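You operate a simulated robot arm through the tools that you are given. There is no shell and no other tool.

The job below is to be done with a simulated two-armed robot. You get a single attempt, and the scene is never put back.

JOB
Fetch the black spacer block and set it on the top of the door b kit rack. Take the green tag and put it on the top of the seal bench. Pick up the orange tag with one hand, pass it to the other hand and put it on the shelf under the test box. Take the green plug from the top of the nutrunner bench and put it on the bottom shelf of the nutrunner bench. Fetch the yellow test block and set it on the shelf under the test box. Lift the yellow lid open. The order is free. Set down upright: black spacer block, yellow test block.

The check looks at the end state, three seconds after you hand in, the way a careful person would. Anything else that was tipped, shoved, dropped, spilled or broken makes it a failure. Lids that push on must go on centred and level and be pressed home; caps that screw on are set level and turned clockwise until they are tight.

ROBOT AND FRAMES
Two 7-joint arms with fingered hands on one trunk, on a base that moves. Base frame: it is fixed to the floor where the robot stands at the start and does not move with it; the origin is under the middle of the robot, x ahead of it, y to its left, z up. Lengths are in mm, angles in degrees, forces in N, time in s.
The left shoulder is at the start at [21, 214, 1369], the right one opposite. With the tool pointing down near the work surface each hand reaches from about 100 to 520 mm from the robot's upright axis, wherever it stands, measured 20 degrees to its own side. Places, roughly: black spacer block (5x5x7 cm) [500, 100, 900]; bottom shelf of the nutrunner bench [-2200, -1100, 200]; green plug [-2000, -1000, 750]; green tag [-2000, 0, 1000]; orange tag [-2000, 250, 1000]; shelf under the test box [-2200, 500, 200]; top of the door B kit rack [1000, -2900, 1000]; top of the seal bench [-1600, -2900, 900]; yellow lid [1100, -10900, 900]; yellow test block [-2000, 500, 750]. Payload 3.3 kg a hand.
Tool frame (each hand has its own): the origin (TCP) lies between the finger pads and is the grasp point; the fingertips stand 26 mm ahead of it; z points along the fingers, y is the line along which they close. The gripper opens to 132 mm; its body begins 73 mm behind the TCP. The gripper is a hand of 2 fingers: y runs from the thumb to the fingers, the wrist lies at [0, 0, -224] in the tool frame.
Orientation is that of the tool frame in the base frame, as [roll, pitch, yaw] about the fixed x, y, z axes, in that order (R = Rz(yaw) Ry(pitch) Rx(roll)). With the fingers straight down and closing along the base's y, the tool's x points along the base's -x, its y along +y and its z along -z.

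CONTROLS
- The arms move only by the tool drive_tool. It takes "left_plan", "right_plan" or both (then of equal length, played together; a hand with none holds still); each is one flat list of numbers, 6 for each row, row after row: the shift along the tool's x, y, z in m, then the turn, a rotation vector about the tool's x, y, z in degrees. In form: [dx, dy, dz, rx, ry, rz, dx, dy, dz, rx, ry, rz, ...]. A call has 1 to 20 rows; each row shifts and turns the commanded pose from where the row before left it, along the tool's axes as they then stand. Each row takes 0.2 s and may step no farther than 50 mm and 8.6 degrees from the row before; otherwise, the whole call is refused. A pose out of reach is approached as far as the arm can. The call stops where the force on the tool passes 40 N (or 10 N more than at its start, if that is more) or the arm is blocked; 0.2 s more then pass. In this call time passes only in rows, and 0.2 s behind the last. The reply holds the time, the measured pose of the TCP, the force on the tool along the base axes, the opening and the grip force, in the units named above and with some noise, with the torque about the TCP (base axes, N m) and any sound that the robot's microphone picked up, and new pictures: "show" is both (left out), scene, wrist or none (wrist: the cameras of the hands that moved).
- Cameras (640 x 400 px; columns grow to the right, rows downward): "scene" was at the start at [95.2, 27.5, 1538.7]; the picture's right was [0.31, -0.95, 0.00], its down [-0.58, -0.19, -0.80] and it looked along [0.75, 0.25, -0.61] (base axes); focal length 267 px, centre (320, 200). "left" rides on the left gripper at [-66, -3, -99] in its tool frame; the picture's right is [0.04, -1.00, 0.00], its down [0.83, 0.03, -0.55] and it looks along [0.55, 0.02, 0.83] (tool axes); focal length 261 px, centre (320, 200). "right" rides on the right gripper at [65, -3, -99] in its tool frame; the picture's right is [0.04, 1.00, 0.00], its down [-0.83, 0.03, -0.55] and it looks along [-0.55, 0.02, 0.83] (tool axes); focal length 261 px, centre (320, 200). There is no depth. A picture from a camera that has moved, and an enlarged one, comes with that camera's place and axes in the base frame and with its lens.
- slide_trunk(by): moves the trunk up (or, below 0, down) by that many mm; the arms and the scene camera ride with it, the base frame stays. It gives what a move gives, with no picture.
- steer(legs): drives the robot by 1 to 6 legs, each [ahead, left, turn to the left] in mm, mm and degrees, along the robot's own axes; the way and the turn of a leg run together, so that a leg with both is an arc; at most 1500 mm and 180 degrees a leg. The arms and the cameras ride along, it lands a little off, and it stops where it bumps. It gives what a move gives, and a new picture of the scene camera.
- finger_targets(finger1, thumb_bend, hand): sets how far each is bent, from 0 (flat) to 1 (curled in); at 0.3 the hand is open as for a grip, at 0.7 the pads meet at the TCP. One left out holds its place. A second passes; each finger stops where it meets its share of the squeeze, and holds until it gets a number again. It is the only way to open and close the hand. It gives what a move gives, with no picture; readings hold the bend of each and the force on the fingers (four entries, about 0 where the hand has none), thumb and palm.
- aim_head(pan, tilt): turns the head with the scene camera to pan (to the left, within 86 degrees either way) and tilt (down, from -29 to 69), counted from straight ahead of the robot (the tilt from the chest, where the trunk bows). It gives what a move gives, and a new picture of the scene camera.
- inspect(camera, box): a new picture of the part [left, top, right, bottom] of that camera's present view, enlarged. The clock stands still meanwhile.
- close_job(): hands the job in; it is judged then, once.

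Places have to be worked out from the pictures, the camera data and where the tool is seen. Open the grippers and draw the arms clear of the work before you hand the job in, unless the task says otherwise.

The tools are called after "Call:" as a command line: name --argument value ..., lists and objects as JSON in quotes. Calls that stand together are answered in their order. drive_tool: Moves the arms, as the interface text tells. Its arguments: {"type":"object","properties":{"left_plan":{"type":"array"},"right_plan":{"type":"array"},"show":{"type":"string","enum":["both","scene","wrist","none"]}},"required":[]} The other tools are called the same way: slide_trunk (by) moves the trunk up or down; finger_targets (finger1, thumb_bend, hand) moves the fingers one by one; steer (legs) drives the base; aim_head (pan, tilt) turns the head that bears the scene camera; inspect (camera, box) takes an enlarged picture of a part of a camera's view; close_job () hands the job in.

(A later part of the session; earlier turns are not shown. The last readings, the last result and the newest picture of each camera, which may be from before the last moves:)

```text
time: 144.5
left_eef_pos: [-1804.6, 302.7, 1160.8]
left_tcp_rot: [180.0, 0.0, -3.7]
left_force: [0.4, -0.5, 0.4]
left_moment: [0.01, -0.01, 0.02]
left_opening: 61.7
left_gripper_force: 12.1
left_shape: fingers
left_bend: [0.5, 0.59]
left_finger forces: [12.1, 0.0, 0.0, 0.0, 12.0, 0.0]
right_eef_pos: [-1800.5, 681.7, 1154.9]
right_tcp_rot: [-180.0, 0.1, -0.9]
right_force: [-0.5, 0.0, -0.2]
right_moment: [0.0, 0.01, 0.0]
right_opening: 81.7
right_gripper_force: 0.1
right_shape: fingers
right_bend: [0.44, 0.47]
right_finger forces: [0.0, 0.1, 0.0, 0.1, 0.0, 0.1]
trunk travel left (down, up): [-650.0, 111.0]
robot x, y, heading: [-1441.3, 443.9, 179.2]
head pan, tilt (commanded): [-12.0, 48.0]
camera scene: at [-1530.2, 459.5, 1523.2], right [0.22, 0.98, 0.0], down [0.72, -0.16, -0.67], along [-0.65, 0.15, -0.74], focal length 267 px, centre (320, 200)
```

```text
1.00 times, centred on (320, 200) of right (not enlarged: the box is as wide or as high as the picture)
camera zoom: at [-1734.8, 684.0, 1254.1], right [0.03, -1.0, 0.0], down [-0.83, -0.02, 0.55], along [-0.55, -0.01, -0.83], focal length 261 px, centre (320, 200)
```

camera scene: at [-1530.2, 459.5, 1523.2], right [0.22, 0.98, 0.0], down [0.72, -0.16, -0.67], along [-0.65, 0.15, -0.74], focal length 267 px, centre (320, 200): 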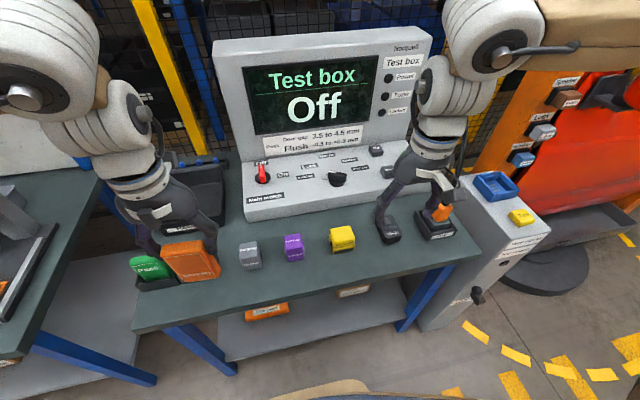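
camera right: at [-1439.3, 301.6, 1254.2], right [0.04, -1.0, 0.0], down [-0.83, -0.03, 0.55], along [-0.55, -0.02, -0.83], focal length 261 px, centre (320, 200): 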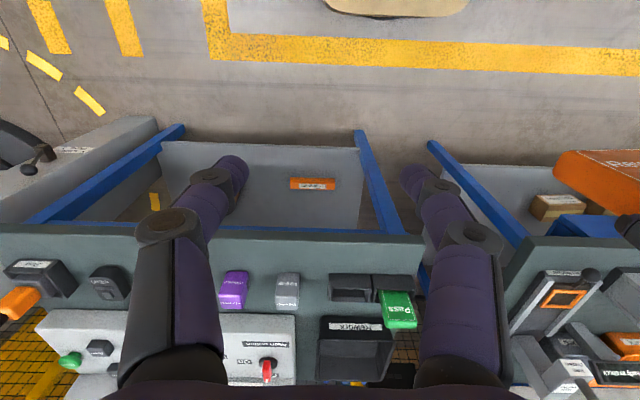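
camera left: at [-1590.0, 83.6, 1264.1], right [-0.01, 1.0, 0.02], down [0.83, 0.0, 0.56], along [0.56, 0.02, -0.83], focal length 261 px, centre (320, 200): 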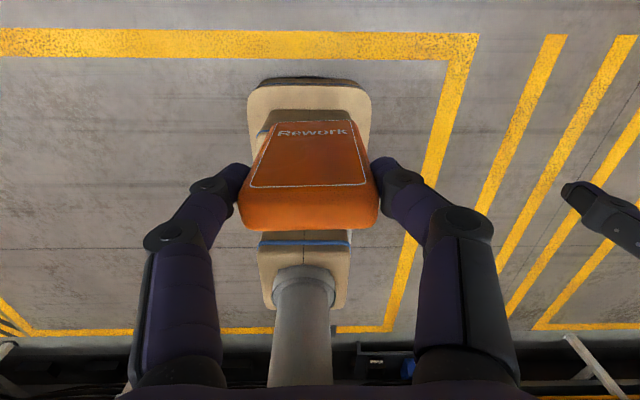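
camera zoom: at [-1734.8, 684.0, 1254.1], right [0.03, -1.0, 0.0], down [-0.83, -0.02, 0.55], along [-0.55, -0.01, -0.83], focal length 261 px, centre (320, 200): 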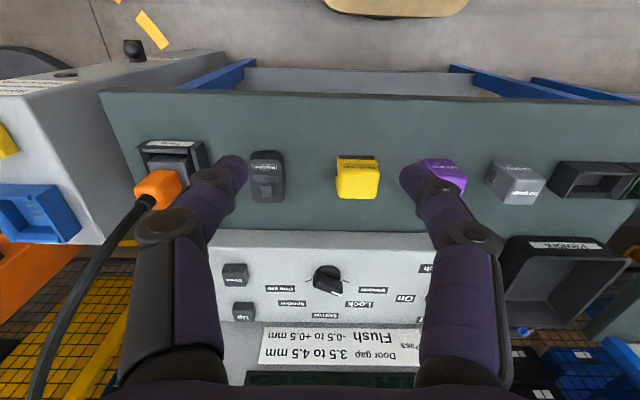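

Call:
inspect --camera "right" --box '[270, 110, 470, 235]'

Call:
inspect --camera "scene" --box '[270, 190, 430, 290]'

```text
3.20 times, centred on (370, 172) of right
camera zoom: at [-1734.8, 684.0, 1254.1], right [0.03, -1.0, 0.0], down [-0.83, -0.02, 0.55], along [-0.55, -0.01, -0.83], focal length 834 px, centre (160, 288)
```

zoom: 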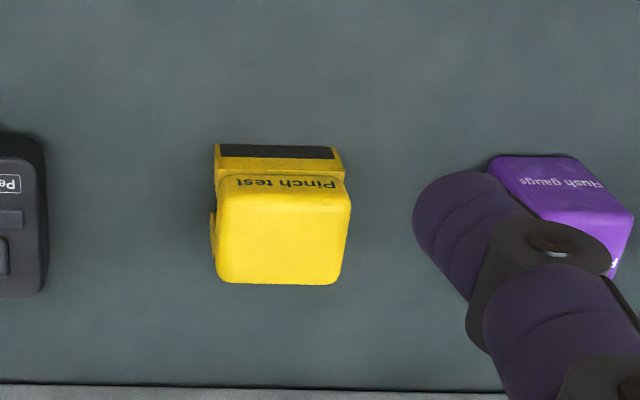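

```text
4.00 times, centred on (350, 240) of scene
camera zoom: at [-1530.2, 459.5, 1523.2], right [0.22, 0.98, 0.0], down [0.72, -0.16, -0.67], along [-0.65, 0.15, -0.74], focal length 1067 px, centre (200, 40)
```

zoom: 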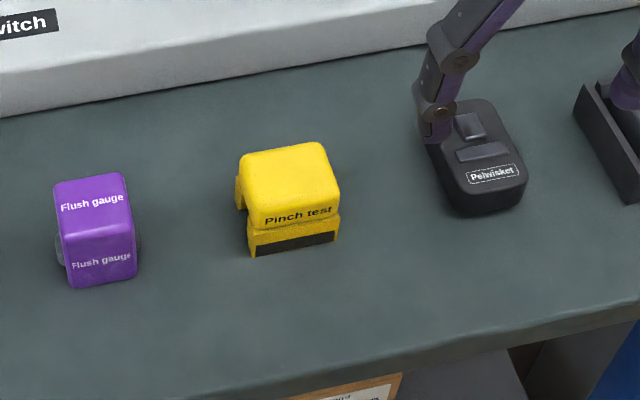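

The yellow block's top centre is at about [-1938, 620, 897] (66 mm along y, ~54 mm along x), with generous gaps to its neighbours. I move the right hand above it.

Call:
finger_targets --hand "right" --finger1 0.43 --thumb_bend 0.43

Call:
drive_tool --right_plan '[-0.0274, 0.0124, 0.031, 0, 0, 0, -0.0274, 0.0124, 0.031, 0, 0, 0, -0.0274, 0.0124, 0.031, 0, 0, 0, -0.0274, 0.0124, 0.031, 0, 0, 0, -0.0274, 0.0124, 0.031, 0, 0, 0]' --show "both"

Call:
inspect --camera "right" --box '[200, 60, 440, 210]'

Call:
inspect --camera "scene" --box '[270, 190, 430, 290]'

```text
time: 145.5
left_eef_pos: [-1805.0, 302.4, 1160.6]
left_tcp_rot: [179.9, 0.0, -3.8]
left_force: [0.5, 0.8, 0.3]
left_moment: [0.05, 0.01, 0.01]
left_opening: 61.7
left_gripper_force: 12.1
left_shape: fingers
left_bend: [0.5, 0.59]
left_finger forces: [12.1, 0.0, 0.0, 0.0, 12.0, 0.0]
right_eef_pos: [-1800.1, 681.9, 1155.0]
right_tcp_rot: [179.9, 0.0, -0.8]
right_force: [0.6, -0.2, 0.0]
right_moment: [-0.01, -0.03, 0.02]
right_opening: 89.6
right_gripper_force: 0.2
right_shape: fingers
right_bend: [0.43, 0.43]
right_finger forces: [0.0, 0.1, 0.1, 0.0, 0.1, 0.1]
trunk travel left (down, up): [-650.0, 111.0]
robot x, y, heading: [-1444.8, 441.2, 179.1]
head pan, tilt (commanded): [-12.0, 48.0]
```

```text
time: 146.7
left_eef_pos: [-1806.0, 300.9, 1159.8]
left_tcp_rot: [180.0, 0.0, -3.8]
left_force: [-0.4, 0.1, 0.5]
left_moment: [0.06, 0.01, -0.02]
left_opening: 61.7
left_gripper_force: 12.3
left_shape: fingers
left_bend: [0.5, 0.59]
left_finger forces: [12.1, 0.0, 0.1, 0.0, 12.1, 0.0]
right_eef_pos: [-1934.4, 619.7, 996.6]
right_tcp_rot: [-179.8, 0.0, -0.6]
right_force: [-0.2, -0.1, 0.4]
right_moment: [0.01, -0.05, 0.01]
right_opening: 89.6
right_gripper_force: 0.1
right_shape: fingers
right_bend: [0.43, 0.43]
right_finger forces: [0.0, 0.0, 0.0, 0.0, 0.1, 0.0]
trunk travel left (down, up): [-650.0, 111.0]
robot x, y, heading: [-1441.7, 442.9, 179.1]
head pan, tilt (commanded): [-12.0, 48.0]
camera scene: at [-1531.1, 457.8, 1523.2], right [0.22, 0.98, 0.0], down [0.73, -0.16, -0.67], along [-0.65, 0.15, -0.74], focal length 267 px, centre (320, 200)
camera right: at [-1869.6, 622.4, 1096.9], right [0.03, -1.0, 0.0], down [-0.83, -0.03, 0.55], along [-0.55, -0.02, -0.83], focal length 261 px, centre (320, 200)
```

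scene: 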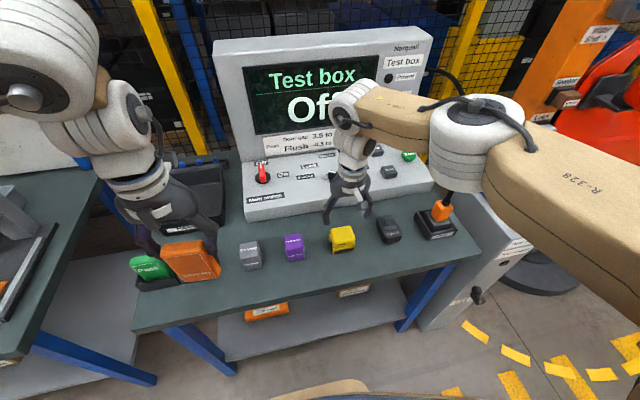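
right: 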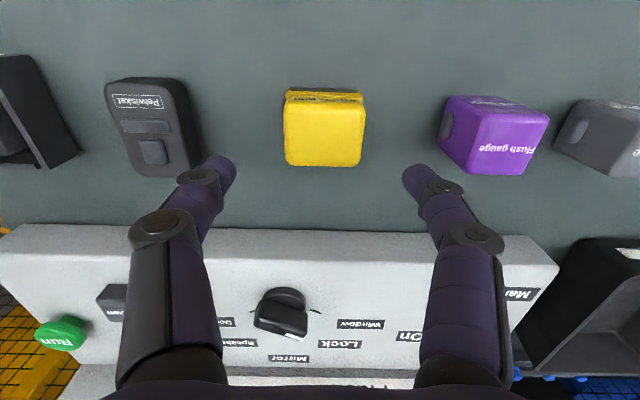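

```text
2.67 times, centred on (320, 135) of right
camera zoom: at [-1869.6, 622.4, 1096.9], right [0.03, -1.0, 0.0], down [-0.83, -0.03, 0.55], along [-0.55, -0.02, -0.83], focal length 695 px, centre (320, 373)
```

zoom: 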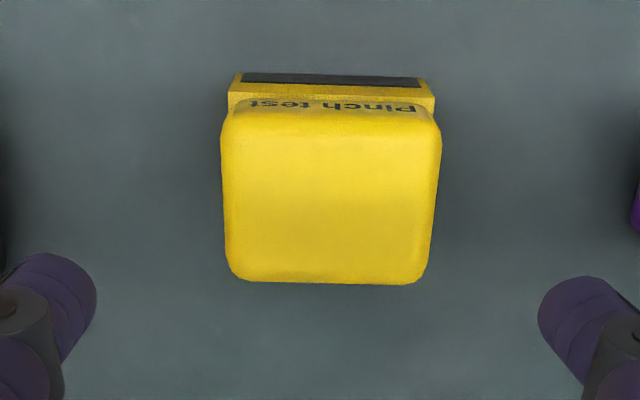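

```text
4.00 times, centred on (350, 240) of scene
camera zoom: at [-1531.1, 457.8, 1523.2], right [0.22, 0.98, 0.0], down [0.73, -0.16, -0.67], along [-0.65, 0.15, -0.74], focal length 1067 px, centre (200, 40)
```

zoom: 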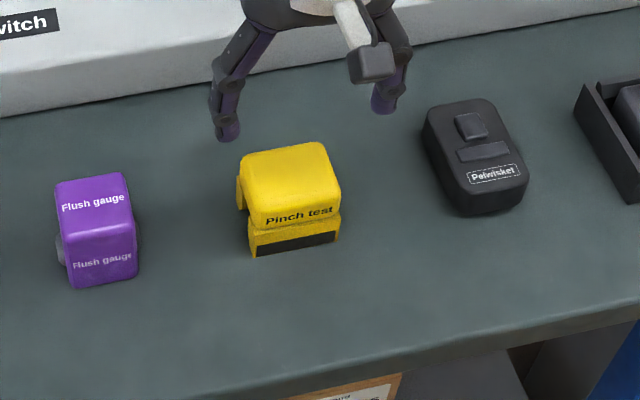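

The block's top centre refines to [-1942, 617]. I correct the offset and descend to TCP z≈895.

Call:
drive_tool --right_plan '[-0.007, 0.0025, 0.005, 0, 0, 0, 0, 0, 0.03, 0, 0, 0, 0, 0, 0.03, 0, 0, 0]' --show "wrist"

```text
time: 147.5
left_eef_pos: [-1804.4, 302.5, 1160.7]
left_tcp_rot: [179.9, 0.0, -3.9]
left_force: [0.4, -0.4, -0.2]
left_moment: [0.03, 0.01, 0.01]
left_opening: 61.5
left_gripper_force: 11.8
left_shape: fingers
left_bend: [0.5, 0.59]
left_finger forces: [12.1, 0.1, 0.0, 0.0, 12.0, 0.0]
right_eef_pos: [-1942.8, 618.9, 936.3]
right_tcp_rot: [-180.0, -0.1, -0.8]
right_force: [0.0, -0.5, 0.3]
right_moment: [0.03, -0.02, -0.04]
right_opening: 89.8
right_gripper_force: 0.0
right_shape: fingers
right_bend: [0.43, 0.43]
right_finger forces: [0.0, 0.1, 0.0, 0.1, 0.0, 0.0]
trunk travel left (down, up): [-650.0, 111.0]
robot x, y, heading: [-1443.1, 441.9, 179.1]
head pan, tilt (commanded): [-12.0, 48.0]
camera right: at [-1877.6, 620.7, 1034.0], right [0.03, -1.0, 0.0], down [-0.83, -0.02, 0.55], along [-0.55, -0.01, -0.83], focal length 261 px, centre (320, 200)
```

right: 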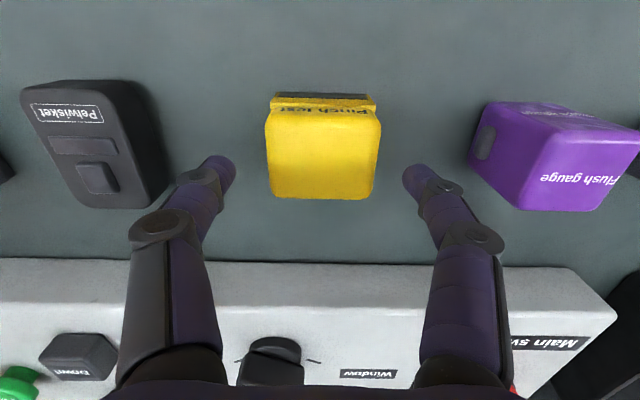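

Call:
drive_tool --right_plan '[0, 0.001, 0.02, 0, 0, 0, 0, 0, 0.02, 0, 0, 0]' --show "wrist"

Call:
inspect --camera "scene" --box '[270, 190, 430, 290]'

```text
time: 148.1
left_eef_pos: [-1803.4, 303.8, 1160.3]
left_tcp_rot: [179.9, -0.1, -3.8]
left_force: [0.2, -0.2, 0.1]
left_moment: [-0.03, -0.01, -0.03]
left_opening: 61.6
left_gripper_force: 12.3
left_shape: fingers
left_bend: [0.5, 0.59]
left_finger forces: [12.1, 0.1, 0.1, 0.1, 12.0, 0.0]
right_eef_pos: [-1927.0, 611.0, 900.7]
right_tcp_rot: [179.9, 0.0, -0.8]
right_force: [0.1, 0.2, -0.3]
right_moment: [-0.01, -0.05, 0.02]
right_opening: 89.9
right_gripper_force: 0.1
right_shape: fingers
right_bend: [0.43, 0.43]
right_finger forces: [0.0, 0.1, 0.0, 0.0, 0.2, 0.0]
right hand out of reach, approached as far as the arm can: row 1, 2
trunk travel left (down, up): [-650.0, 111.0]
robot x, y, heading: [-1445.6, 445.2, 179.2]
head pan, tilt (commanded): [-12.0, 48.0]
camera right: at [-1862.5, 614.0, 999.3], right [0.03, -1.0, 0.0], down [-0.83, -0.02, 0.55], along [-0.55, -0.01, -0.83], focal length 261 px, centre (320, 200)
```

right: 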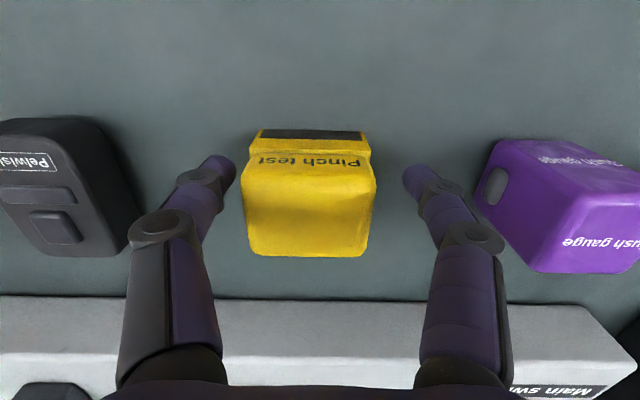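

```text
4.00 times, centred on (350, 240) of scene
camera zoom: at [-1530.4, 459.3, 1523.2], right [0.22, 0.98, 0.0], down [0.72, -0.16, -0.67], along [-0.65, 0.15, -0.74], focal length 1067 px, centre (200, 40)
```

zoom: 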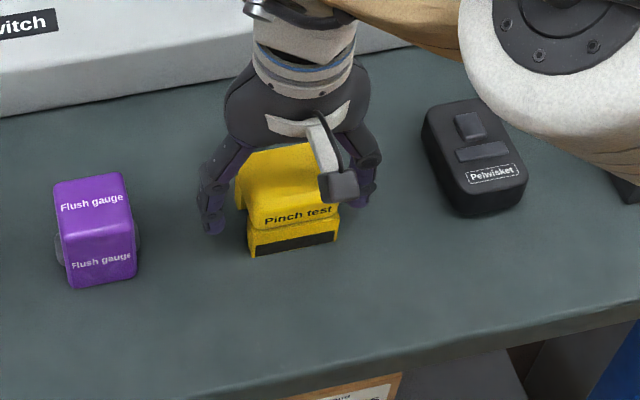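

The right arm ran out of reach. I raise the hand clear, drive 70 mm forward, and re-look.

Call:
drive_tool --right_plan '[0, 0, -0.035, 0, 0, 0, 0, 0, -0.04, 0, 0, 0]' --show "none"

Call:
steer --legs '[[70, 0, 0.8]]'

Call:
inspect --camera "right" --box '[200, 60, 440, 210]'

```text
time: 148.7
left_eef_pos: [-1804.0, 302.4, 1161.3]
left_tcp_rot: [179.8, 0.0, -3.8]
left_force: [-0.1, -0.2, 0.3]
left_moment: [0.01, 0.03, -0.02]
left_opening: 61.6
left_gripper_force: 12.3
left_shape: fingers
left_bend: [0.5, 0.59]
left_finger forces: [12.0, 0.1, 0.1, 0.0, 11.9, 0.0]
right_eef_pos: [-1927.5, 613.6, 976.8]
right_tcp_rot: [-179.8, 0.0, -0.7]
right_force: [0.2, 0.0, -0.9]
right_moment: [-0.02, 0.03, -0.01]
right_opening: 89.9
right_gripper_force: 0.1
right_shape: fingers
right_bend: [0.43, 0.43]
right_finger forces: [0.0, 0.0, 0.0, 0.0, 0.0, 0.0]
trunk travel left (down, up): [-650.0, 111.0]
robot x, y, heading: [-1443.6, 442.6, 179.0]
head pan, tilt (commanded): [-12.0, 48.0]
```

```text
time: 149.7
left_eef_pos: [-1874.2, 297.7, 1158.7]
left_tcp_rot: [179.9, -0.2, -2.9]
left_force: [-0.3, -0.5, -0.4]
left_moment: [0.02, -0.05, -0.01]
left_opening: 61.7
left_gripper_force: 12.0
left_shape: fingers
left_bend: [0.5, 0.59]
left_finger forces: [12.1, 0.0, 0.1, 0.0, 12.1, 0.0]
right_eef_pos: [-2002.2, 606.8, 975.4]
right_tcp_rot: [180.0, -0.1, 0.1]
right_force: [0.3, -0.9, -0.1]
right_moment: [-0.02, -0.03, -0.03]
right_opening: 89.9
right_gripper_force: 0.1
right_shape: fingers
right_bend: [0.43, 0.43]
right_finger forces: [0.1, 0.0, 0.0, 0.1, 0.0, 0.0]
trunk travel left (down, up): [-650.0, 111.0]
robot x, y, heading: [-1515.0, 440.4, -179.9]
head pan, tilt (commanded): [-12.0, 48.0]
camera scene: at [-1603.2, 458.6, 1523.0], right [0.21, 0.98, 0.0], down [0.73, -0.15, -0.67], along [-0.65, 0.14, -0.74], focal length 267 px, centre (320, 200)
```

scene: 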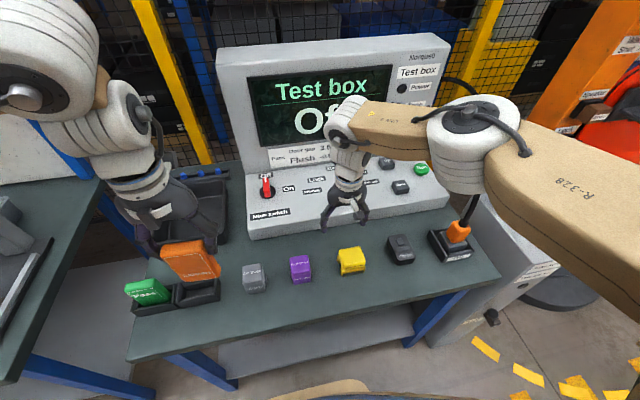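

```text
2.67 times, centred on (320, 135) of right
camera zoom: at [-1936.6, 609.7, 1074.4], right [0.04, -1.0, 0.0], down [-0.83, -0.04, 0.55], along [-0.55, -0.02, -0.83], focal length 695 px, centre (320, 373)
```

zoom: 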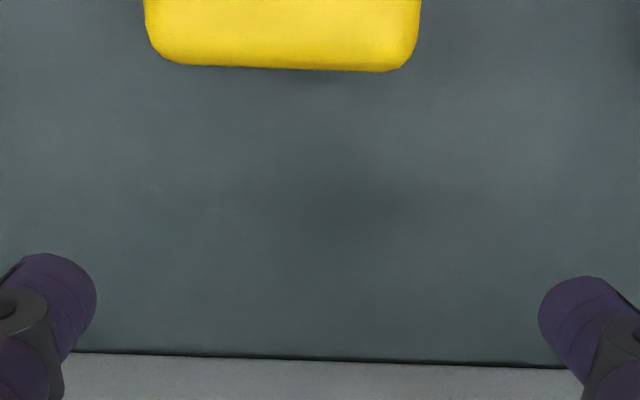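

Call:
drive_tool --right_plan '[0.03, -0.005, 0, 0, 0, 0, 0.03, -0.005, 0, 0, 0, 0]' --show "none"

Call:
inspect --camera "right" --box '[200, 80, 440, 230]'

```text
time: 150.3
left_eef_pos: [-1873.6, 297.8, 1159.8]
left_tcp_rot: [179.8, 0.0, -2.9]
left_force: [-1.2, 1.5, 0.4]
left_moment: [0.04, 0.03, -0.01]
left_opening: 61.8
left_gripper_force: 12.3
left_shape: fingers
left_bend: [0.5, 0.59]
left_finger forces: [12.1, 0.0, 0.0, 0.1, 12.1, 0.0]
right_eef_pos: [-1941.5, 616.9, 975.9]
right_tcp_rot: [-179.9, 0.0, 0.0]
right_force: [0.1, 0.6, -0.3]
right_moment: [0.03, -0.01, 0.03]
right_opening: 89.9
right_gripper_force: 0.1
right_shape: fingers
right_bend: [0.43, 0.43]
right_finger forces: [0.0, 0.0, 0.0, 0.1, 0.1, 0.0]
trunk travel left (down, up): [-650.0, 111.0]
robot x, y, heading: [-1514.2, 440.9, -179.8]
head pan, tilt (commanded): [-12.0, 48.0]
```

```text
2.67 times, centred on (320, 155) of right
camera zoom: at [-1877.0, 619.9, 1074.8], right [0.04, -1.0, 0.0], down [-0.83, -0.04, 0.55], along [-0.55, -0.02, -0.83], focal length 695 px, centre (320, 320)
```

zoom: 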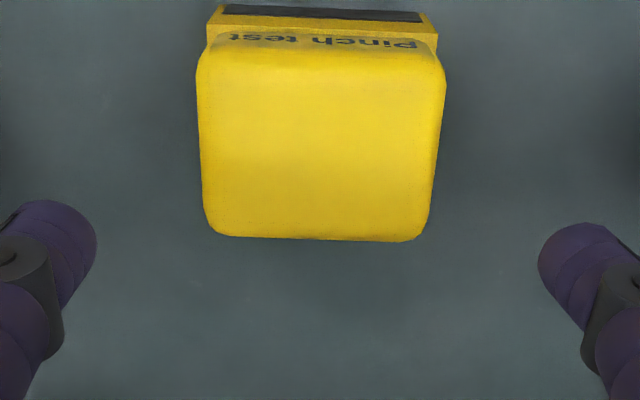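

The block is centred under the hand now. I descend 81 mm and close.

Call:
drive_tool --right_plan '[0, 0, 0.03, 0, 0, 0, 0, 0, 0.03, 0, 0, 0, 0, 0, 0.021, 0, 0, 0]' --show "wrist"

Call:
finger_targets --hand "right" --finger1 0.55 --thumb_bend 0.55

Call:
inspect --camera "right" --box '[160, 100, 480, 300]'

Call:
inspect --camera "scene" --box '[280, 200, 440, 300]'

```text
time: 151.1
left_eef_pos: [-1872.0, 297.4, 1159.6]
left_tcp_rot: [180.0, 0.0, -2.9]
left_force: [-0.1, -0.4, 0.3]
left_moment: [0.0, -0.01, 0.0]
left_opening: 61.9
left_gripper_force: 12.4
left_shape: fingers
left_bend: [0.5, 0.59]
left_finger forces: [12.0, 0.0, 0.1, 0.0, 12.0, 0.0]
right_eef_pos: [-1939.9, 615.0, 893.7]
right_tcp_rot: [180.0, -0.1, 0.1]
right_force: [0.7, -0.3, -0.6]
right_moment: [-0.01, -0.02, -0.01]
right_opening: 90.1
right_gripper_force: 0.1
right_shape: fingers
right_bend: [0.43, 0.43]
right_finger forces: [0.0, 0.0, 0.0, 0.0, 0.0, 0.0]
trunk travel left (down, up): [-650.0, 111.0]
robot x, y, heading: [-1514.8, 446.3, -179.7]
head pan, tilt (commanded): [-12.0, 48.0]
camera right: at [-1875.6, 619.1, 992.1], right [0.04, -1.0, 0.0], down [-0.83, -0.04, 0.55], along [-0.55, -0.02, -0.83], focal length 261 px, centre (320, 200)
```

right: 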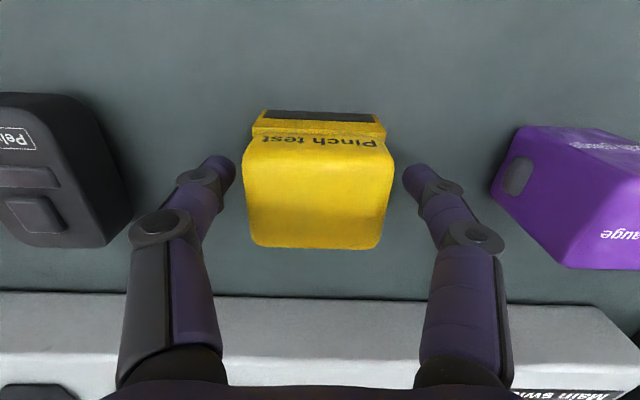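

```text
time: 152.1
left_eef_pos: [-1872.5, 298.4, 1160.3]
left_tcp_rot: [179.9, 0.0, -2.9]
left_force: [-0.5, -0.5, -0.3]
left_moment: [-0.02, 0.01, -0.02]
left_opening: 61.9
left_gripper_force: 12.4
left_shape: fingers
left_bend: [0.5, 0.59]
left_finger forces: [12.1, 0.0, 0.0, 0.0, 12.1, 0.0]
right_eef_pos: [-1940.4, 615.5, 893.5]
right_tcp_rot: [-179.9, 0.0, 0.1]
right_force: [-0.1, 0.4, -0.3]
right_moment: [0.01, -0.01, 0.01]
right_opening: 61.8
right_gripper_force: 3.4
right_shape: fingers
right_bend: [0.51, 0.53]
right_finger forces: [3.2, 0.0, 0.0, 0.1, 3.6, 0.1]
trunk travel left (down, up): [-650.0, 111.0]
robot x, y, heading: [-1518.8, 443.3, -180.0]
head pan, tilt (commanded): [-12.0, 48.0]
```

```text
2.00 times, centred on (320, 200) of right
camera zoom: at [-1875.5, 619.3, 992.4], right [0.04, -1.0, 0.0], down [-0.83, -0.04, 0.55], along [-0.55, -0.02, -0.83], focal length 521 px, centre (320, 200)
```

zoom: 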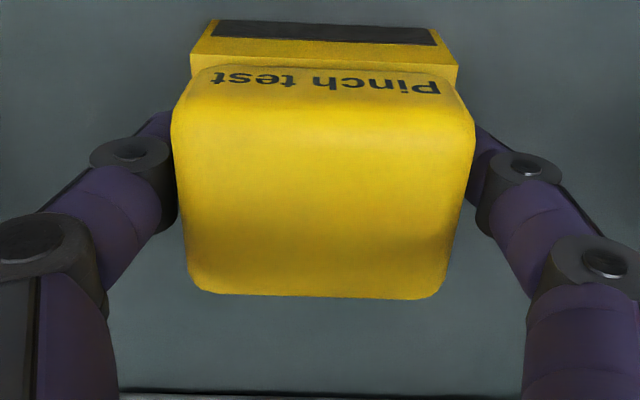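

```text
4.00 times, centred on (360, 250) of scene
camera zoom: at [-1600.6, 458.8, 1523.2], right [0.21, 0.98, 0.0], down [0.73, -0.15, -0.67], along [-0.65, 0.14, -0.74], focal length 1067 px, centre (160, 0)
```

zoom: 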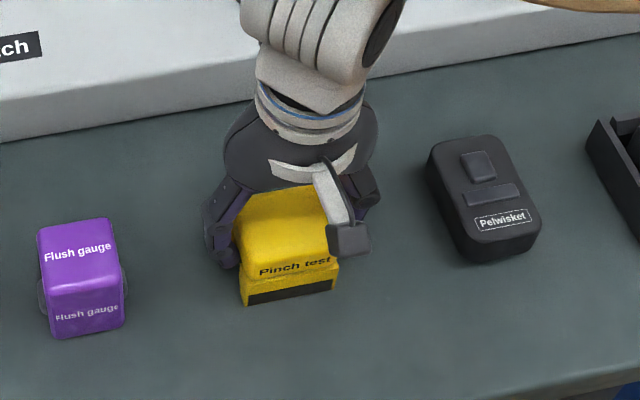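

Contact on both sides at ~3.4 N. I firm the grip to about 10 N and lift.

Call:
finger_targets --hand "right" --finger1 0.64 --thumb_bend 0.64

Call:
drive_tool --right_plan '[0, 0, -0.02, 0, 0, 0, 0, 0, -0.03, 0, 0, 0]' --show "both"

Call:
inspect --camera "right" --box '[160, 100, 480, 300]'

```text
time: 153.1
left_eef_pos: [-1871.6, 298.5, 1159.5]
left_tcp_rot: [179.9, 0.1, -2.9]
left_force: [-0.4, -0.4, -0.2]
left_moment: [-0.03, 0.02, -0.01]
left_opening: 61.9
left_gripper_force: 12.2
left_shape: fingers
left_bend: [0.5, 0.59]
left_finger forces: [12.0, 0.0, 0.1, 0.1, 12.1, 0.0]
right_eef_pos: [-1940.6, 615.8, 893.9]
right_tcp_rot: [-180.0, 0.0, 0.1]
right_force: [0.6, -0.9, 0.6]
right_moment: [-0.03, 0.0, 0.02]
right_opening: 59.8
right_gripper_force: 11.6
right_shape: fingers
right_bend: [0.51, 0.58]
right_finger forces: [11.3, 0.1, 0.0, 0.0, 11.4, 0.1]
trunk travel left (down, up): [-650.0, 111.0]
robot x, y, heading: [-1520.5, 443.0, -180.0]
head pan, tilt (commanded): [-12.0, 48.0]
```

```text
time: 153.7
left_eef_pos: [-1871.9, 297.2, 1160.5]
left_tcp_rot: [180.0, 0.0, -2.9]
left_force: [-1.0, 0.2, 0.1]
left_moment: [0.01, -0.01, -0.01]
left_opening: 61.5
left_gripper_force: 12.3
left_shape: fingers
left_bend: [0.5, 0.59]
left_finger forces: [12.1, 0.1, 0.1, 0.0, 12.1, 0.1]
right_eef_pos: [-1939.2, 617.0, 947.8]
right_tcp_rot: [-180.0, 0.0, 0.1]
right_force: [-0.1, 0.3, -2.8]
right_moment: [-0.02, -0.04, 0.03]
right_opening: 60.0
right_gripper_force: 11.0
right_shape: fingers
right_bend: [0.51, 0.58]
right_finger forces: [11.5, 0.1, 0.0, 0.1, 11.3, 0.1]
trunk travel left (down, up): [-650.0, 111.0]
robot x, y, heading: [-1514.5, 441.6, -180.3]
head pan, tilt (commanded): [-12.0, 48.0]
camera scene: at [-1600.5, 458.7, 1523.2], right [0.21, 0.98, 0.0], down [0.73, -0.15, -0.67], along [-0.65, 0.14, -0.74], focal length 267 px, centre (320, 200)
camera right: at [-1874.4, 620.5, 1045.9], right [0.04, -1.0, 0.0], down [-0.83, -0.04, 0.55], along [-0.55, -0.02, -0.83], focal length 261 px, centre (320, 200)
```

scene: 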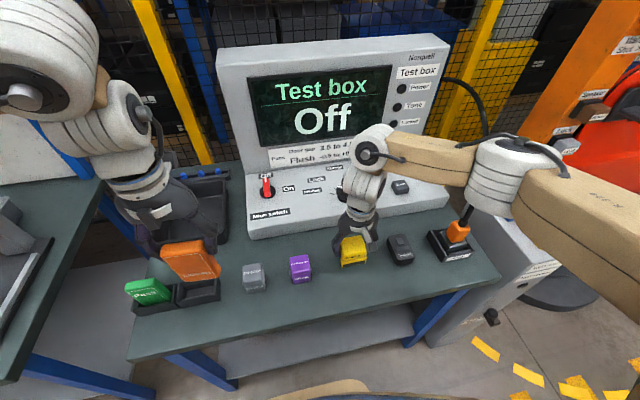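
right: 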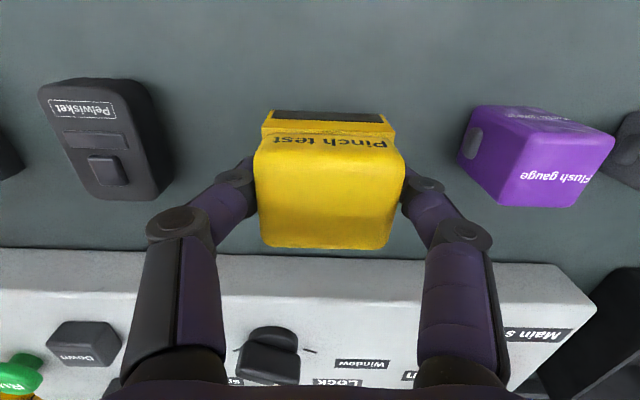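

```text
2.00 times, centred on (320, 200) of right
camera zoom: at [-1874.4, 620.5, 1045.9], right [0.04, -1.0, 0.0], down [-0.83, -0.04, 0.55], along [-0.55, -0.02, -0.83], focal length 521 px, centre (320, 200)
```

zoom: 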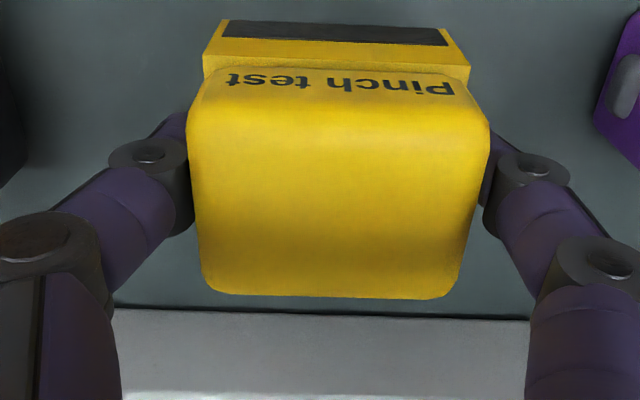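

The yellow block is lifted (~0.25 kg). I raise it, back the base away from the bench, and lower the trunk so both hands get to shelf height.

Call:
drive_tool --right_plan '[0.01, 0, -0.04, 0, 0, 0, 0.01, 0, -0.04, 0, 0, 0, 0.01, 0, -0.03, 0, 0, 0]' --show "none"

Call:
steer --legs '[[-400, 0, 0]]'

Call:
aim_head --pan 0 --tilt 45

```text
time: 154.5
left_eef_pos: [-1871.9, 297.8, 1160.6]
left_tcp_rot: [179.8, 0.1, -3.0]
left_force: [-0.7, -0.1, -0.1]
left_moment: [0.03, 0.01, 0.01]
left_opening: 61.8
left_gripper_force: 12.0
left_shape: fingers
left_bend: [0.5, 0.59]
left_finger forces: [12.1, 0.0, 0.0, 0.0, 12.0, 0.1]
right_eef_pos: [-1911.7, 614.7, 1054.9]
right_tcp_rot: [-179.8, -0.1, 0.0]
right_force: [-0.3, -0.1, -3.2]
right_moment: [0.0, 0.01, 0.01]
right_opening: 59.8
right_gripper_force: 11.8
right_shape: fingers
right_bend: [0.51, 0.58]
right_finger forces: [11.2, 0.0, 0.1, 0.1, 11.2, 0.1]
trunk travel left (down, up): [-650.0, 111.0]
robot x, y, heading: [-1513.1, 442.0, -180.1]
head pan, tilt (commanded): [-12.0, 48.0]
```

```text
time: 156.9
left_eef_pos: [-1479.7, 297.3, 1159.2]
left_tcp_rot: [179.9, 0.1, -2.4]
left_force: [0.6, -0.1, 0.0]
left_moment: [0.05, 0.04, 0.01]
left_opening: 61.9
left_gripper_force: 11.9
left_shape: fingers
left_bend: [0.5, 0.59]
left_finger forces: [12.1, 0.0, 0.1, 0.0, 12.1, 0.0]
right_eef_pos: [-1521.2, 613.3, 1055.0]
right_tcp_rot: [180.0, 0.0, 0.7]
right_force: [-0.2, -0.3, -2.8]
right_moment: [0.03, 0.02, -0.01]
right_opening: 59.7
right_gripper_force: 11.0
right_shape: fingers
right_bend: [0.51, 0.58]
right_finger forces: [11.3, 0.1, 0.1, 0.1, 11.2, 0.1]
trunk travel left (down, up): [-650.0, 111.0]
robot x, y, heading: [-1122.5, 444.3, -179.8]
head pan, tilt (commanded): [-12.0, 48.0]
camera scene: at [-1209.1, 460.4, 1523.2], right [0.2, 0.98, 0.0], down [0.73, -0.15, -0.67], along [-0.66, 0.13, -0.74], focal length 267 px, centre (320, 200)
```

scene: 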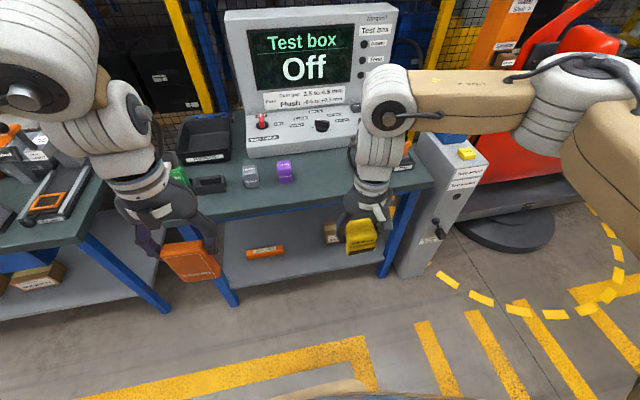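

```text
time: 157.7
left_eef_pos: [-1480.1, 297.1, 1160.2]
left_tcp_rot: [180.0, 0.1, -2.5]
left_force: [0.1, -0.5, -0.6]
left_moment: [0.03, 0.0, 0.03]
left_opening: 62.2
left_gripper_force: 12.0
left_shape: fingers
left_bend: [0.5, 0.59]
left_finger forces: [12.1, 0.0, 0.0, 0.0, 12.1, 0.0]
right_eef_pos: [-1522.6, 615.1, 1054.1]
right_tcp_rot: [-180.0, 0.1, 0.6]
right_force: [0.1, -0.3, -2.4]
right_moment: [-0.01, -0.04, 0.0]
right_opening: 59.9
right_gripper_force: 10.9
right_shape: fingers
right_bend: [0.51, 0.58]
right_finger forces: [11.2, 0.0, 0.0, 0.0, 11.2, 0.0]
trunk travel left (down, up): [-650.0, 111.0]
robot x, y, heading: [-1124.3, 444.5, -179.6]
head pan, tilt (commanded): [0.0, 45.0]
camera scene: at [-1214.3, 444.0, 1527.3], right [-0.01, 1.0, 0.0], down [0.71, 0.01, -0.71], along [-0.71, -0.01, -0.71], focal length 267 px, centre (320, 200)
```

scene: 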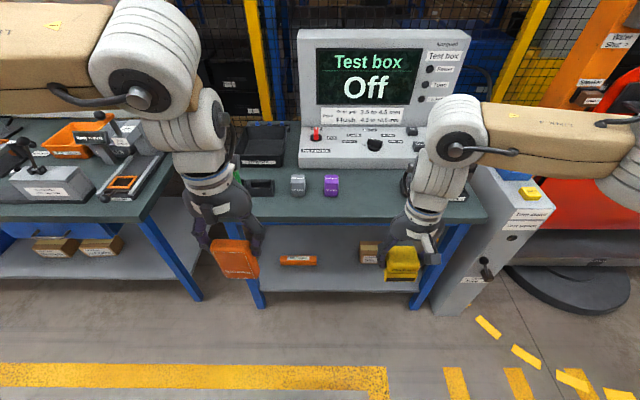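

The shelf shows the edge guard at y≈218–407, x≈-2013 and the trim-clips box from y≈652, x≈-2015, leaving a free front strip. I lower the trunk 600 mm in two steps.

Call:
slide_trunk --by -300

Call:
slide_trunk --by -310

Call:
aim_head --pan -12 --tilt 40

```text
time: 160.7
left_eef_pos: [-1478.9, 297.1, 860.4]
left_tcp_rot: [179.8, 0.0, -2.5]
left_force: [0.7, -0.8, -0.1]
left_moment: [-0.01, -0.01, -0.03]
left_opening: 61.9
left_gripper_force: 12.4
left_shape: fingers
left_bend: [0.5, 0.59]
left_finger forces: [12.1, 0.1, 0.0, 0.1, 11.9, 0.0]
right_eef_pos: [-1523.5, 615.0, 754.5]
right_tcp_rot: [-179.9, 0.1, 0.6]
right_force: [0.9, 0.1, -2.4]
right_moment: [0.0, 0.02, -0.01]
right_opening: 59.9
right_gripper_force: 10.8
right_shape: fingers
right_bend: [0.51, 0.58]
right_finger forces: [11.2, 0.0, 0.1, 0.0, 11.2, 0.1]
trunk travel left (down, up): [-350.0, 411.0]
robot x, y, heading: [-1126.5, 443.1, -179.5]
head pan, tilt (commanded): [0.0, 45.0]
```

```text
time: 163.8
left_eef_pos: [-1479.4, 298.1, 549.6]
left_tcp_rot: [180.0, 0.0, -2.4]
left_force: [0.4, 0.0, 0.1]
left_moment: [0.01, -0.02, -0.02]
left_opening: 62.0
left_gripper_force: 12.1
left_shape: fingers
left_bend: [0.5, 0.59]
left_finger forces: [12.1, 0.0, 0.0, 0.0, 12.0, 0.1]
right_eef_pos: [-1522.9, 613.4, 444.4]
right_tcp_rot: [-180.0, 0.0, 0.7]
right_force: [0.5, 0.6, -2.2]
right_moment: [0.0, 0.01, 0.0]
right_opening: 59.7
right_gripper_force: 10.7
right_shape: fingers
right_bend: [0.51, 0.58]
right_finger forces: [11.2, 0.0, 0.1, 0.0, 11.2, 0.0]
trunk travel left (down, up): [-40.0, 721.0]
robot x, y, heading: [-1125.9, 445.3, -179.4]
head pan, tilt (commanded): [0.0, 45.0]
```

```text
time: 164.5
left_eef_pos: [-1480.2, 297.7, 551.4]
left_tcp_rot: [-180.0, -0.1, -2.4]
left_force: [-0.2, -0.1, -0.8]
left_moment: [0.0, -0.02, 0.03]
left_opening: 62.0
left_gripper_force: 12.6
left_shape: fingers
left_bend: [0.5, 0.59]
left_finger forces: [12.1, 0.1, 0.0, 0.0, 11.9, 0.1]
right_eef_pos: [-1521.3, 613.8, 444.8]
right_tcp_rot: [180.0, 0.0, 0.6]
right_force: [0.0, 0.2, -3.5]
right_moment: [0.06, -0.02, 0.0]
right_opening: 60.1
right_gripper_force: 11.0
right_shape: fingers
right_bend: [0.51, 0.58]
right_finger forces: [11.2, 0.0, 0.1, 0.0, 11.3, 0.0]
trunk travel left (down, up): [-40.0, 721.0]
robot x, y, heading: [-1123.7, 444.2, -179.5]
head pan, tilt (commanded): [-12.0, 40.0]
camera scene: at [-1332.2, 460.2, 913.3], right [0.2, 0.98, 0.0], down [0.63, -0.13, -0.77], along [-0.75, 0.15, -0.64], focal length 267 px, centre (320, 200)
```

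scene: 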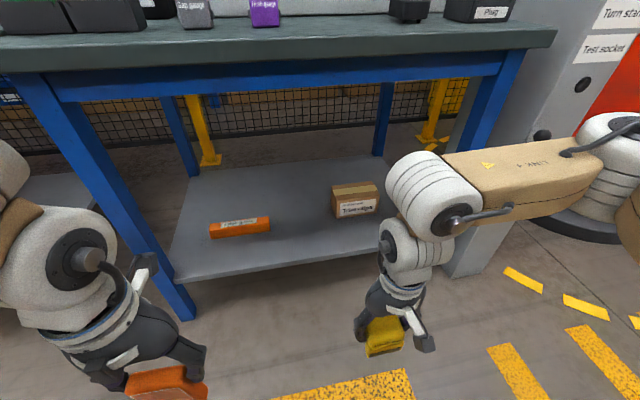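

I see the shelf front edge at x≈-1860 and free space at y 430–650. I lower both arms further so wrists pass under the bench apron (z≈745), and square the left hand's yaw.

Call:
drive_tool --left_plan '[0, 0, 0.038, 0, 0, -2.9, 0, 0, 0.038, 0, 0, 0, 0, 0, 0.038, 0, 0, 0, 0, 0, 0.038, 0, 0, 0]' --right_plan '[0, 0, 0.03, 0, 0, 0, 0, 0, 0.03, 0, 0, 0, 0, 0, 0.03, 0, 0, 0, 0, 0, 0.03, 0, 0, 0]' --show "both"

```text
time: 165.5
left_eef_pos: [-1479.1, 295.7, 395.1]
left_tcp_rot: [179.9, 0.2, 0.5]
left_force: [-0.2, 0.5, 0.5]
left_moment: [0.01, 0.01, 0.02]
left_opening: 61.8
left_gripper_force: 12.4
left_shape: fingers
left_bend: [0.5, 0.59]
left_finger forces: [11.9, 0.0, 0.0, 0.1, 11.9, 0.0]
right_eef_pos: [-1521.6, 615.6, 323.3]
right_tcp_rot: [-180.0, 0.0, 0.7]
right_force: [-1.1, -0.1, -3.6]
right_moment: [0.02, 0.0, 0.01]
right_opening: 59.8
right_gripper_force: 10.9
right_shape: fingers
right_bend: [0.51, 0.58]
right_finger forces: [11.1, 0.0, 0.0, 0.0, 11.0, 0.1]
trunk travel left (down, up): [-40.0, 721.0]
robot x, y, heading: [-1122.6, 449.2, -179.4]
head pan, tilt (commanded): [-12.0, 40.0]
camera scene: at [-1332.1, 460.3, 913.3], right [0.2, 0.98, 0.0], down [0.63, -0.13, -0.77], along [-0.75, 0.15, -0.64], focal length 267 px, centre (320, 200)
camera right: at [-1457.1, 618.8, 421.9], right [0.05, -1.0, 0.0], down [-0.83, -0.04, 0.55], along [-0.55, -0.03, -0.83], focal length 261 px, centre (320, 200)
camera left: at [-1545.6, 297.9, 494.4], right [0.03, 1.0, 0.0], down [0.83, -0.03, 0.55], along [0.55, -0.02, -0.83], focal length 261 px, centre (320, 200)
```

scene: 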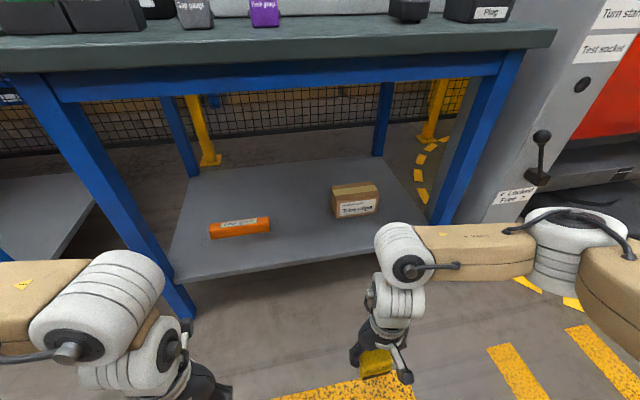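
right: 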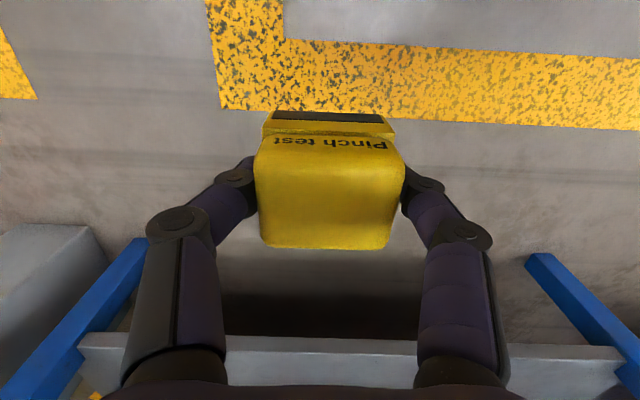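
left: 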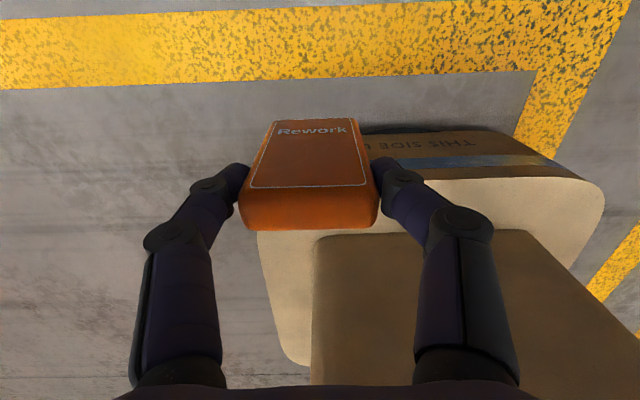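

With vertical tools the forearms spread sideways, so the left forearm would hit the bench's left leg if I drove in. I tilt the left hand forward 60° so its forearm stays back and the tag points forward.

Call:
drive_tool --left_plan '[0, 0, 0, 0, -7.5, 0, 0, 0, 0, 0, -7.5, 0, 0, 0, 0, 0, -7.5, 0, 0, 0, 0, 0, -7.5, 0, 0, 0, 0, 0, -7.5, 0, 0, 0, 0, 0, -7.5, 0, 0, 0, 0, 0, -7.5, 0, 0, 0, 0, 0, -7.5, 0]' --show "both"

```text
time: 167.5
left_eef_pos: [-1649.5, 295.9, 412.1]
left_tcp_rot: [-179.6, 59.7, 5.6]
left_force: [-0.2, 0.9, 0.7]
left_moment: [0.01, -0.06, 0.03]
left_opening: 61.8
left_gripper_force: 11.5
left_shape: fingers
left_bend: [0.5, 0.59]
left_finger forces: [11.7, 0.1, 0.0, 0.0, 11.8, 0.0]
left hand out of reach, approached as far as the arm can: row 5, 6, 7, 8
right_eef_pos: [-1521.9, 613.7, 323.9]
right_tcp_rot: [179.9, -0.2, 0.6]
right_force: [0.5, 0.8, -3.3]
right_moment: [0.01, -0.03, 0.03]
right_opening: 59.5
right_gripper_force: 11.2
right_shape: fingers
right_bend: [0.51, 0.58]
right_finger forces: [11.0, 0.1, 0.0, 0.0, 11.0, 0.0]
trunk travel left (down, up): [-40.0, 721.0]
robot x, y, heading: [-1123.7, 446.8, -179.5]
head pan, tilt (commanded): [-12.0, 40.0]
stopped in row 8 (left hand): the arm was blocked; the commanded pose is now the measured one
camera scene: at [-1332.2, 460.3, 913.3], right [0.2, 0.98, 0.0], down [0.63, -0.13, -0.77], along [-0.75, 0.15, -0.64], focal length 267 px, centre (320, 200)
camera left: at [-1599.9, 302.8, 518.4], right [-0.07, 1.0, -0.03], down [0.9, 0.05, -0.44], along [-0.44, -0.06, -0.9], focal length 261 px, centre (320, 200)
```

scene: 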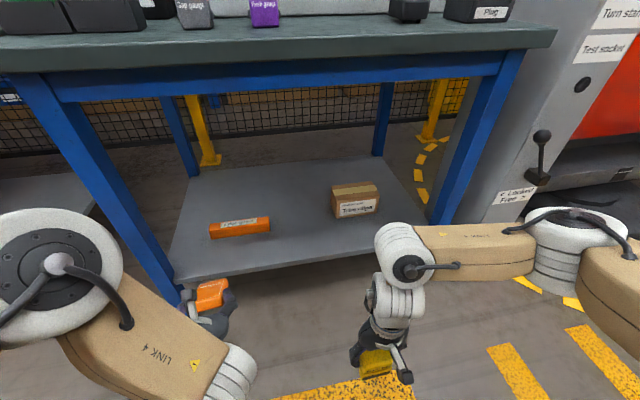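
left: 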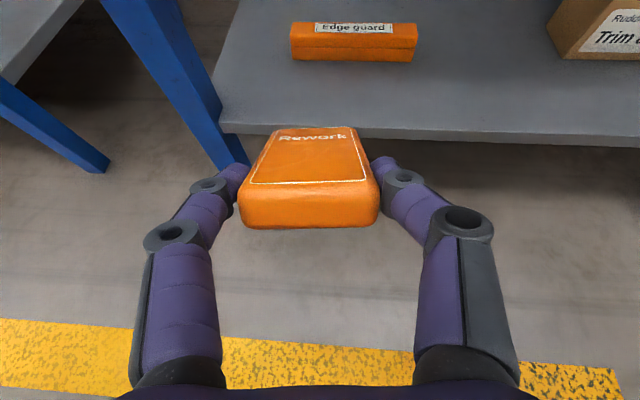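

The tilted left arm put its elbow forward, which would foul the bench apron. I bring the left hand back upright and tuck it close to the body instead, so the right hand can place the yellow block first.

Call:
drive_tool --left_plan '[0.0151, 0, -0.0259, 0, 7.5, 0, 0.0184, 0, -0.0237, 0, 7.5, 0, 0.0213, 0, -0.0211, 0, 7.5, 0, 0.0239, 0, -0.0181, 0, 7.5, 0, 0.0261, 0, -0.0149, 0, 7.5, 0, 0.0278, 0, -0.0113, 0, 7.5, 0, 0.029, 0, -0.0076, 0, 7.5, 0, 0.0298, 0, -0.0038, 0, 7.5, 0, 0.03, 0.02, -0.02, 0, 0, 5, 0.03, 0.02, -0.02, 0, 0, 0, 0.03, 0.02, 0, 0, 0, 0]' --show "both"

```text
time: 169.9
left_eef_pos: [-1367.7, 303.2, 417.4]
left_tcp_rot: [-179.7, -0.3, -0.2]
left_force: [-0.1, -0.7, 0.0]
left_moment: [0.01, -0.02, -0.01]
left_opening: 61.7
left_gripper_force: 11.7
left_shape: fingers
left_bend: [0.5, 0.59]
left_finger forces: [11.8, 0.0, 0.0, 0.0, 11.9, 0.0]
left hand out of reach, approached as far as the arm can: row 10, 11
right_eef_pos: [-1522.7, 615.1, 323.7]
right_tcp_rot: [-179.9, 0.0, 0.6]
right_force: [-0.5, 0.2, -2.5]
right_moment: [0.02, -0.01, 0.01]
right_opening: 59.8
right_gripper_force: 10.7
right_shape: fingers
right_bend: [0.51, 0.58]
right_finger forces: [11.0, 0.0, 0.0, 0.0, 11.2, 0.0]
trunk travel left (down, up): [-40.0, 721.0]
robot x, y, heading: [-1121.1, 446.8, -179.2]
head pan, tilt (commanded): [-12.0, 40.0]
camera scene: at [-1332.1, 460.3, 913.3], right [0.2, 0.98, 0.0], down [0.63, -0.13, -0.77], along [-0.75, 0.15, -0.64], focal length 267 px, centre (320, 200)
camera left: at [-1435.5, 306.4, 516.3], right [0.04, 1.0, 0.0], down [0.83, -0.04, 0.56], along [0.56, -0.02, -0.83], focal length 261 px, centre (320, 200)
```

scene: 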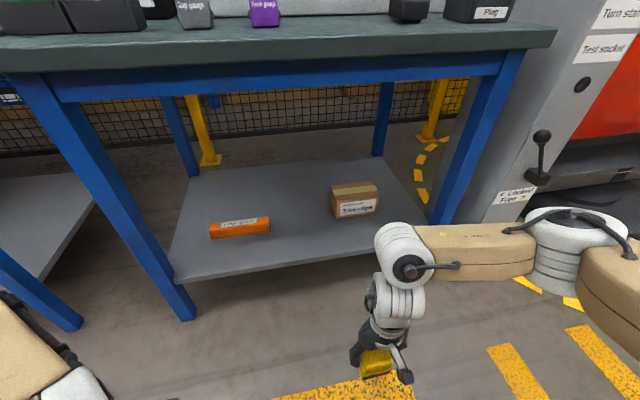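
left: 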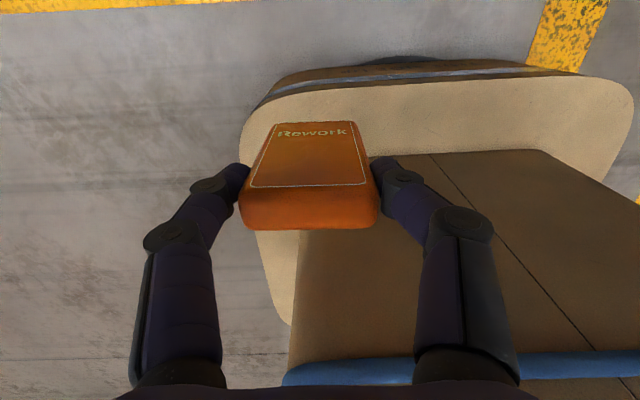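

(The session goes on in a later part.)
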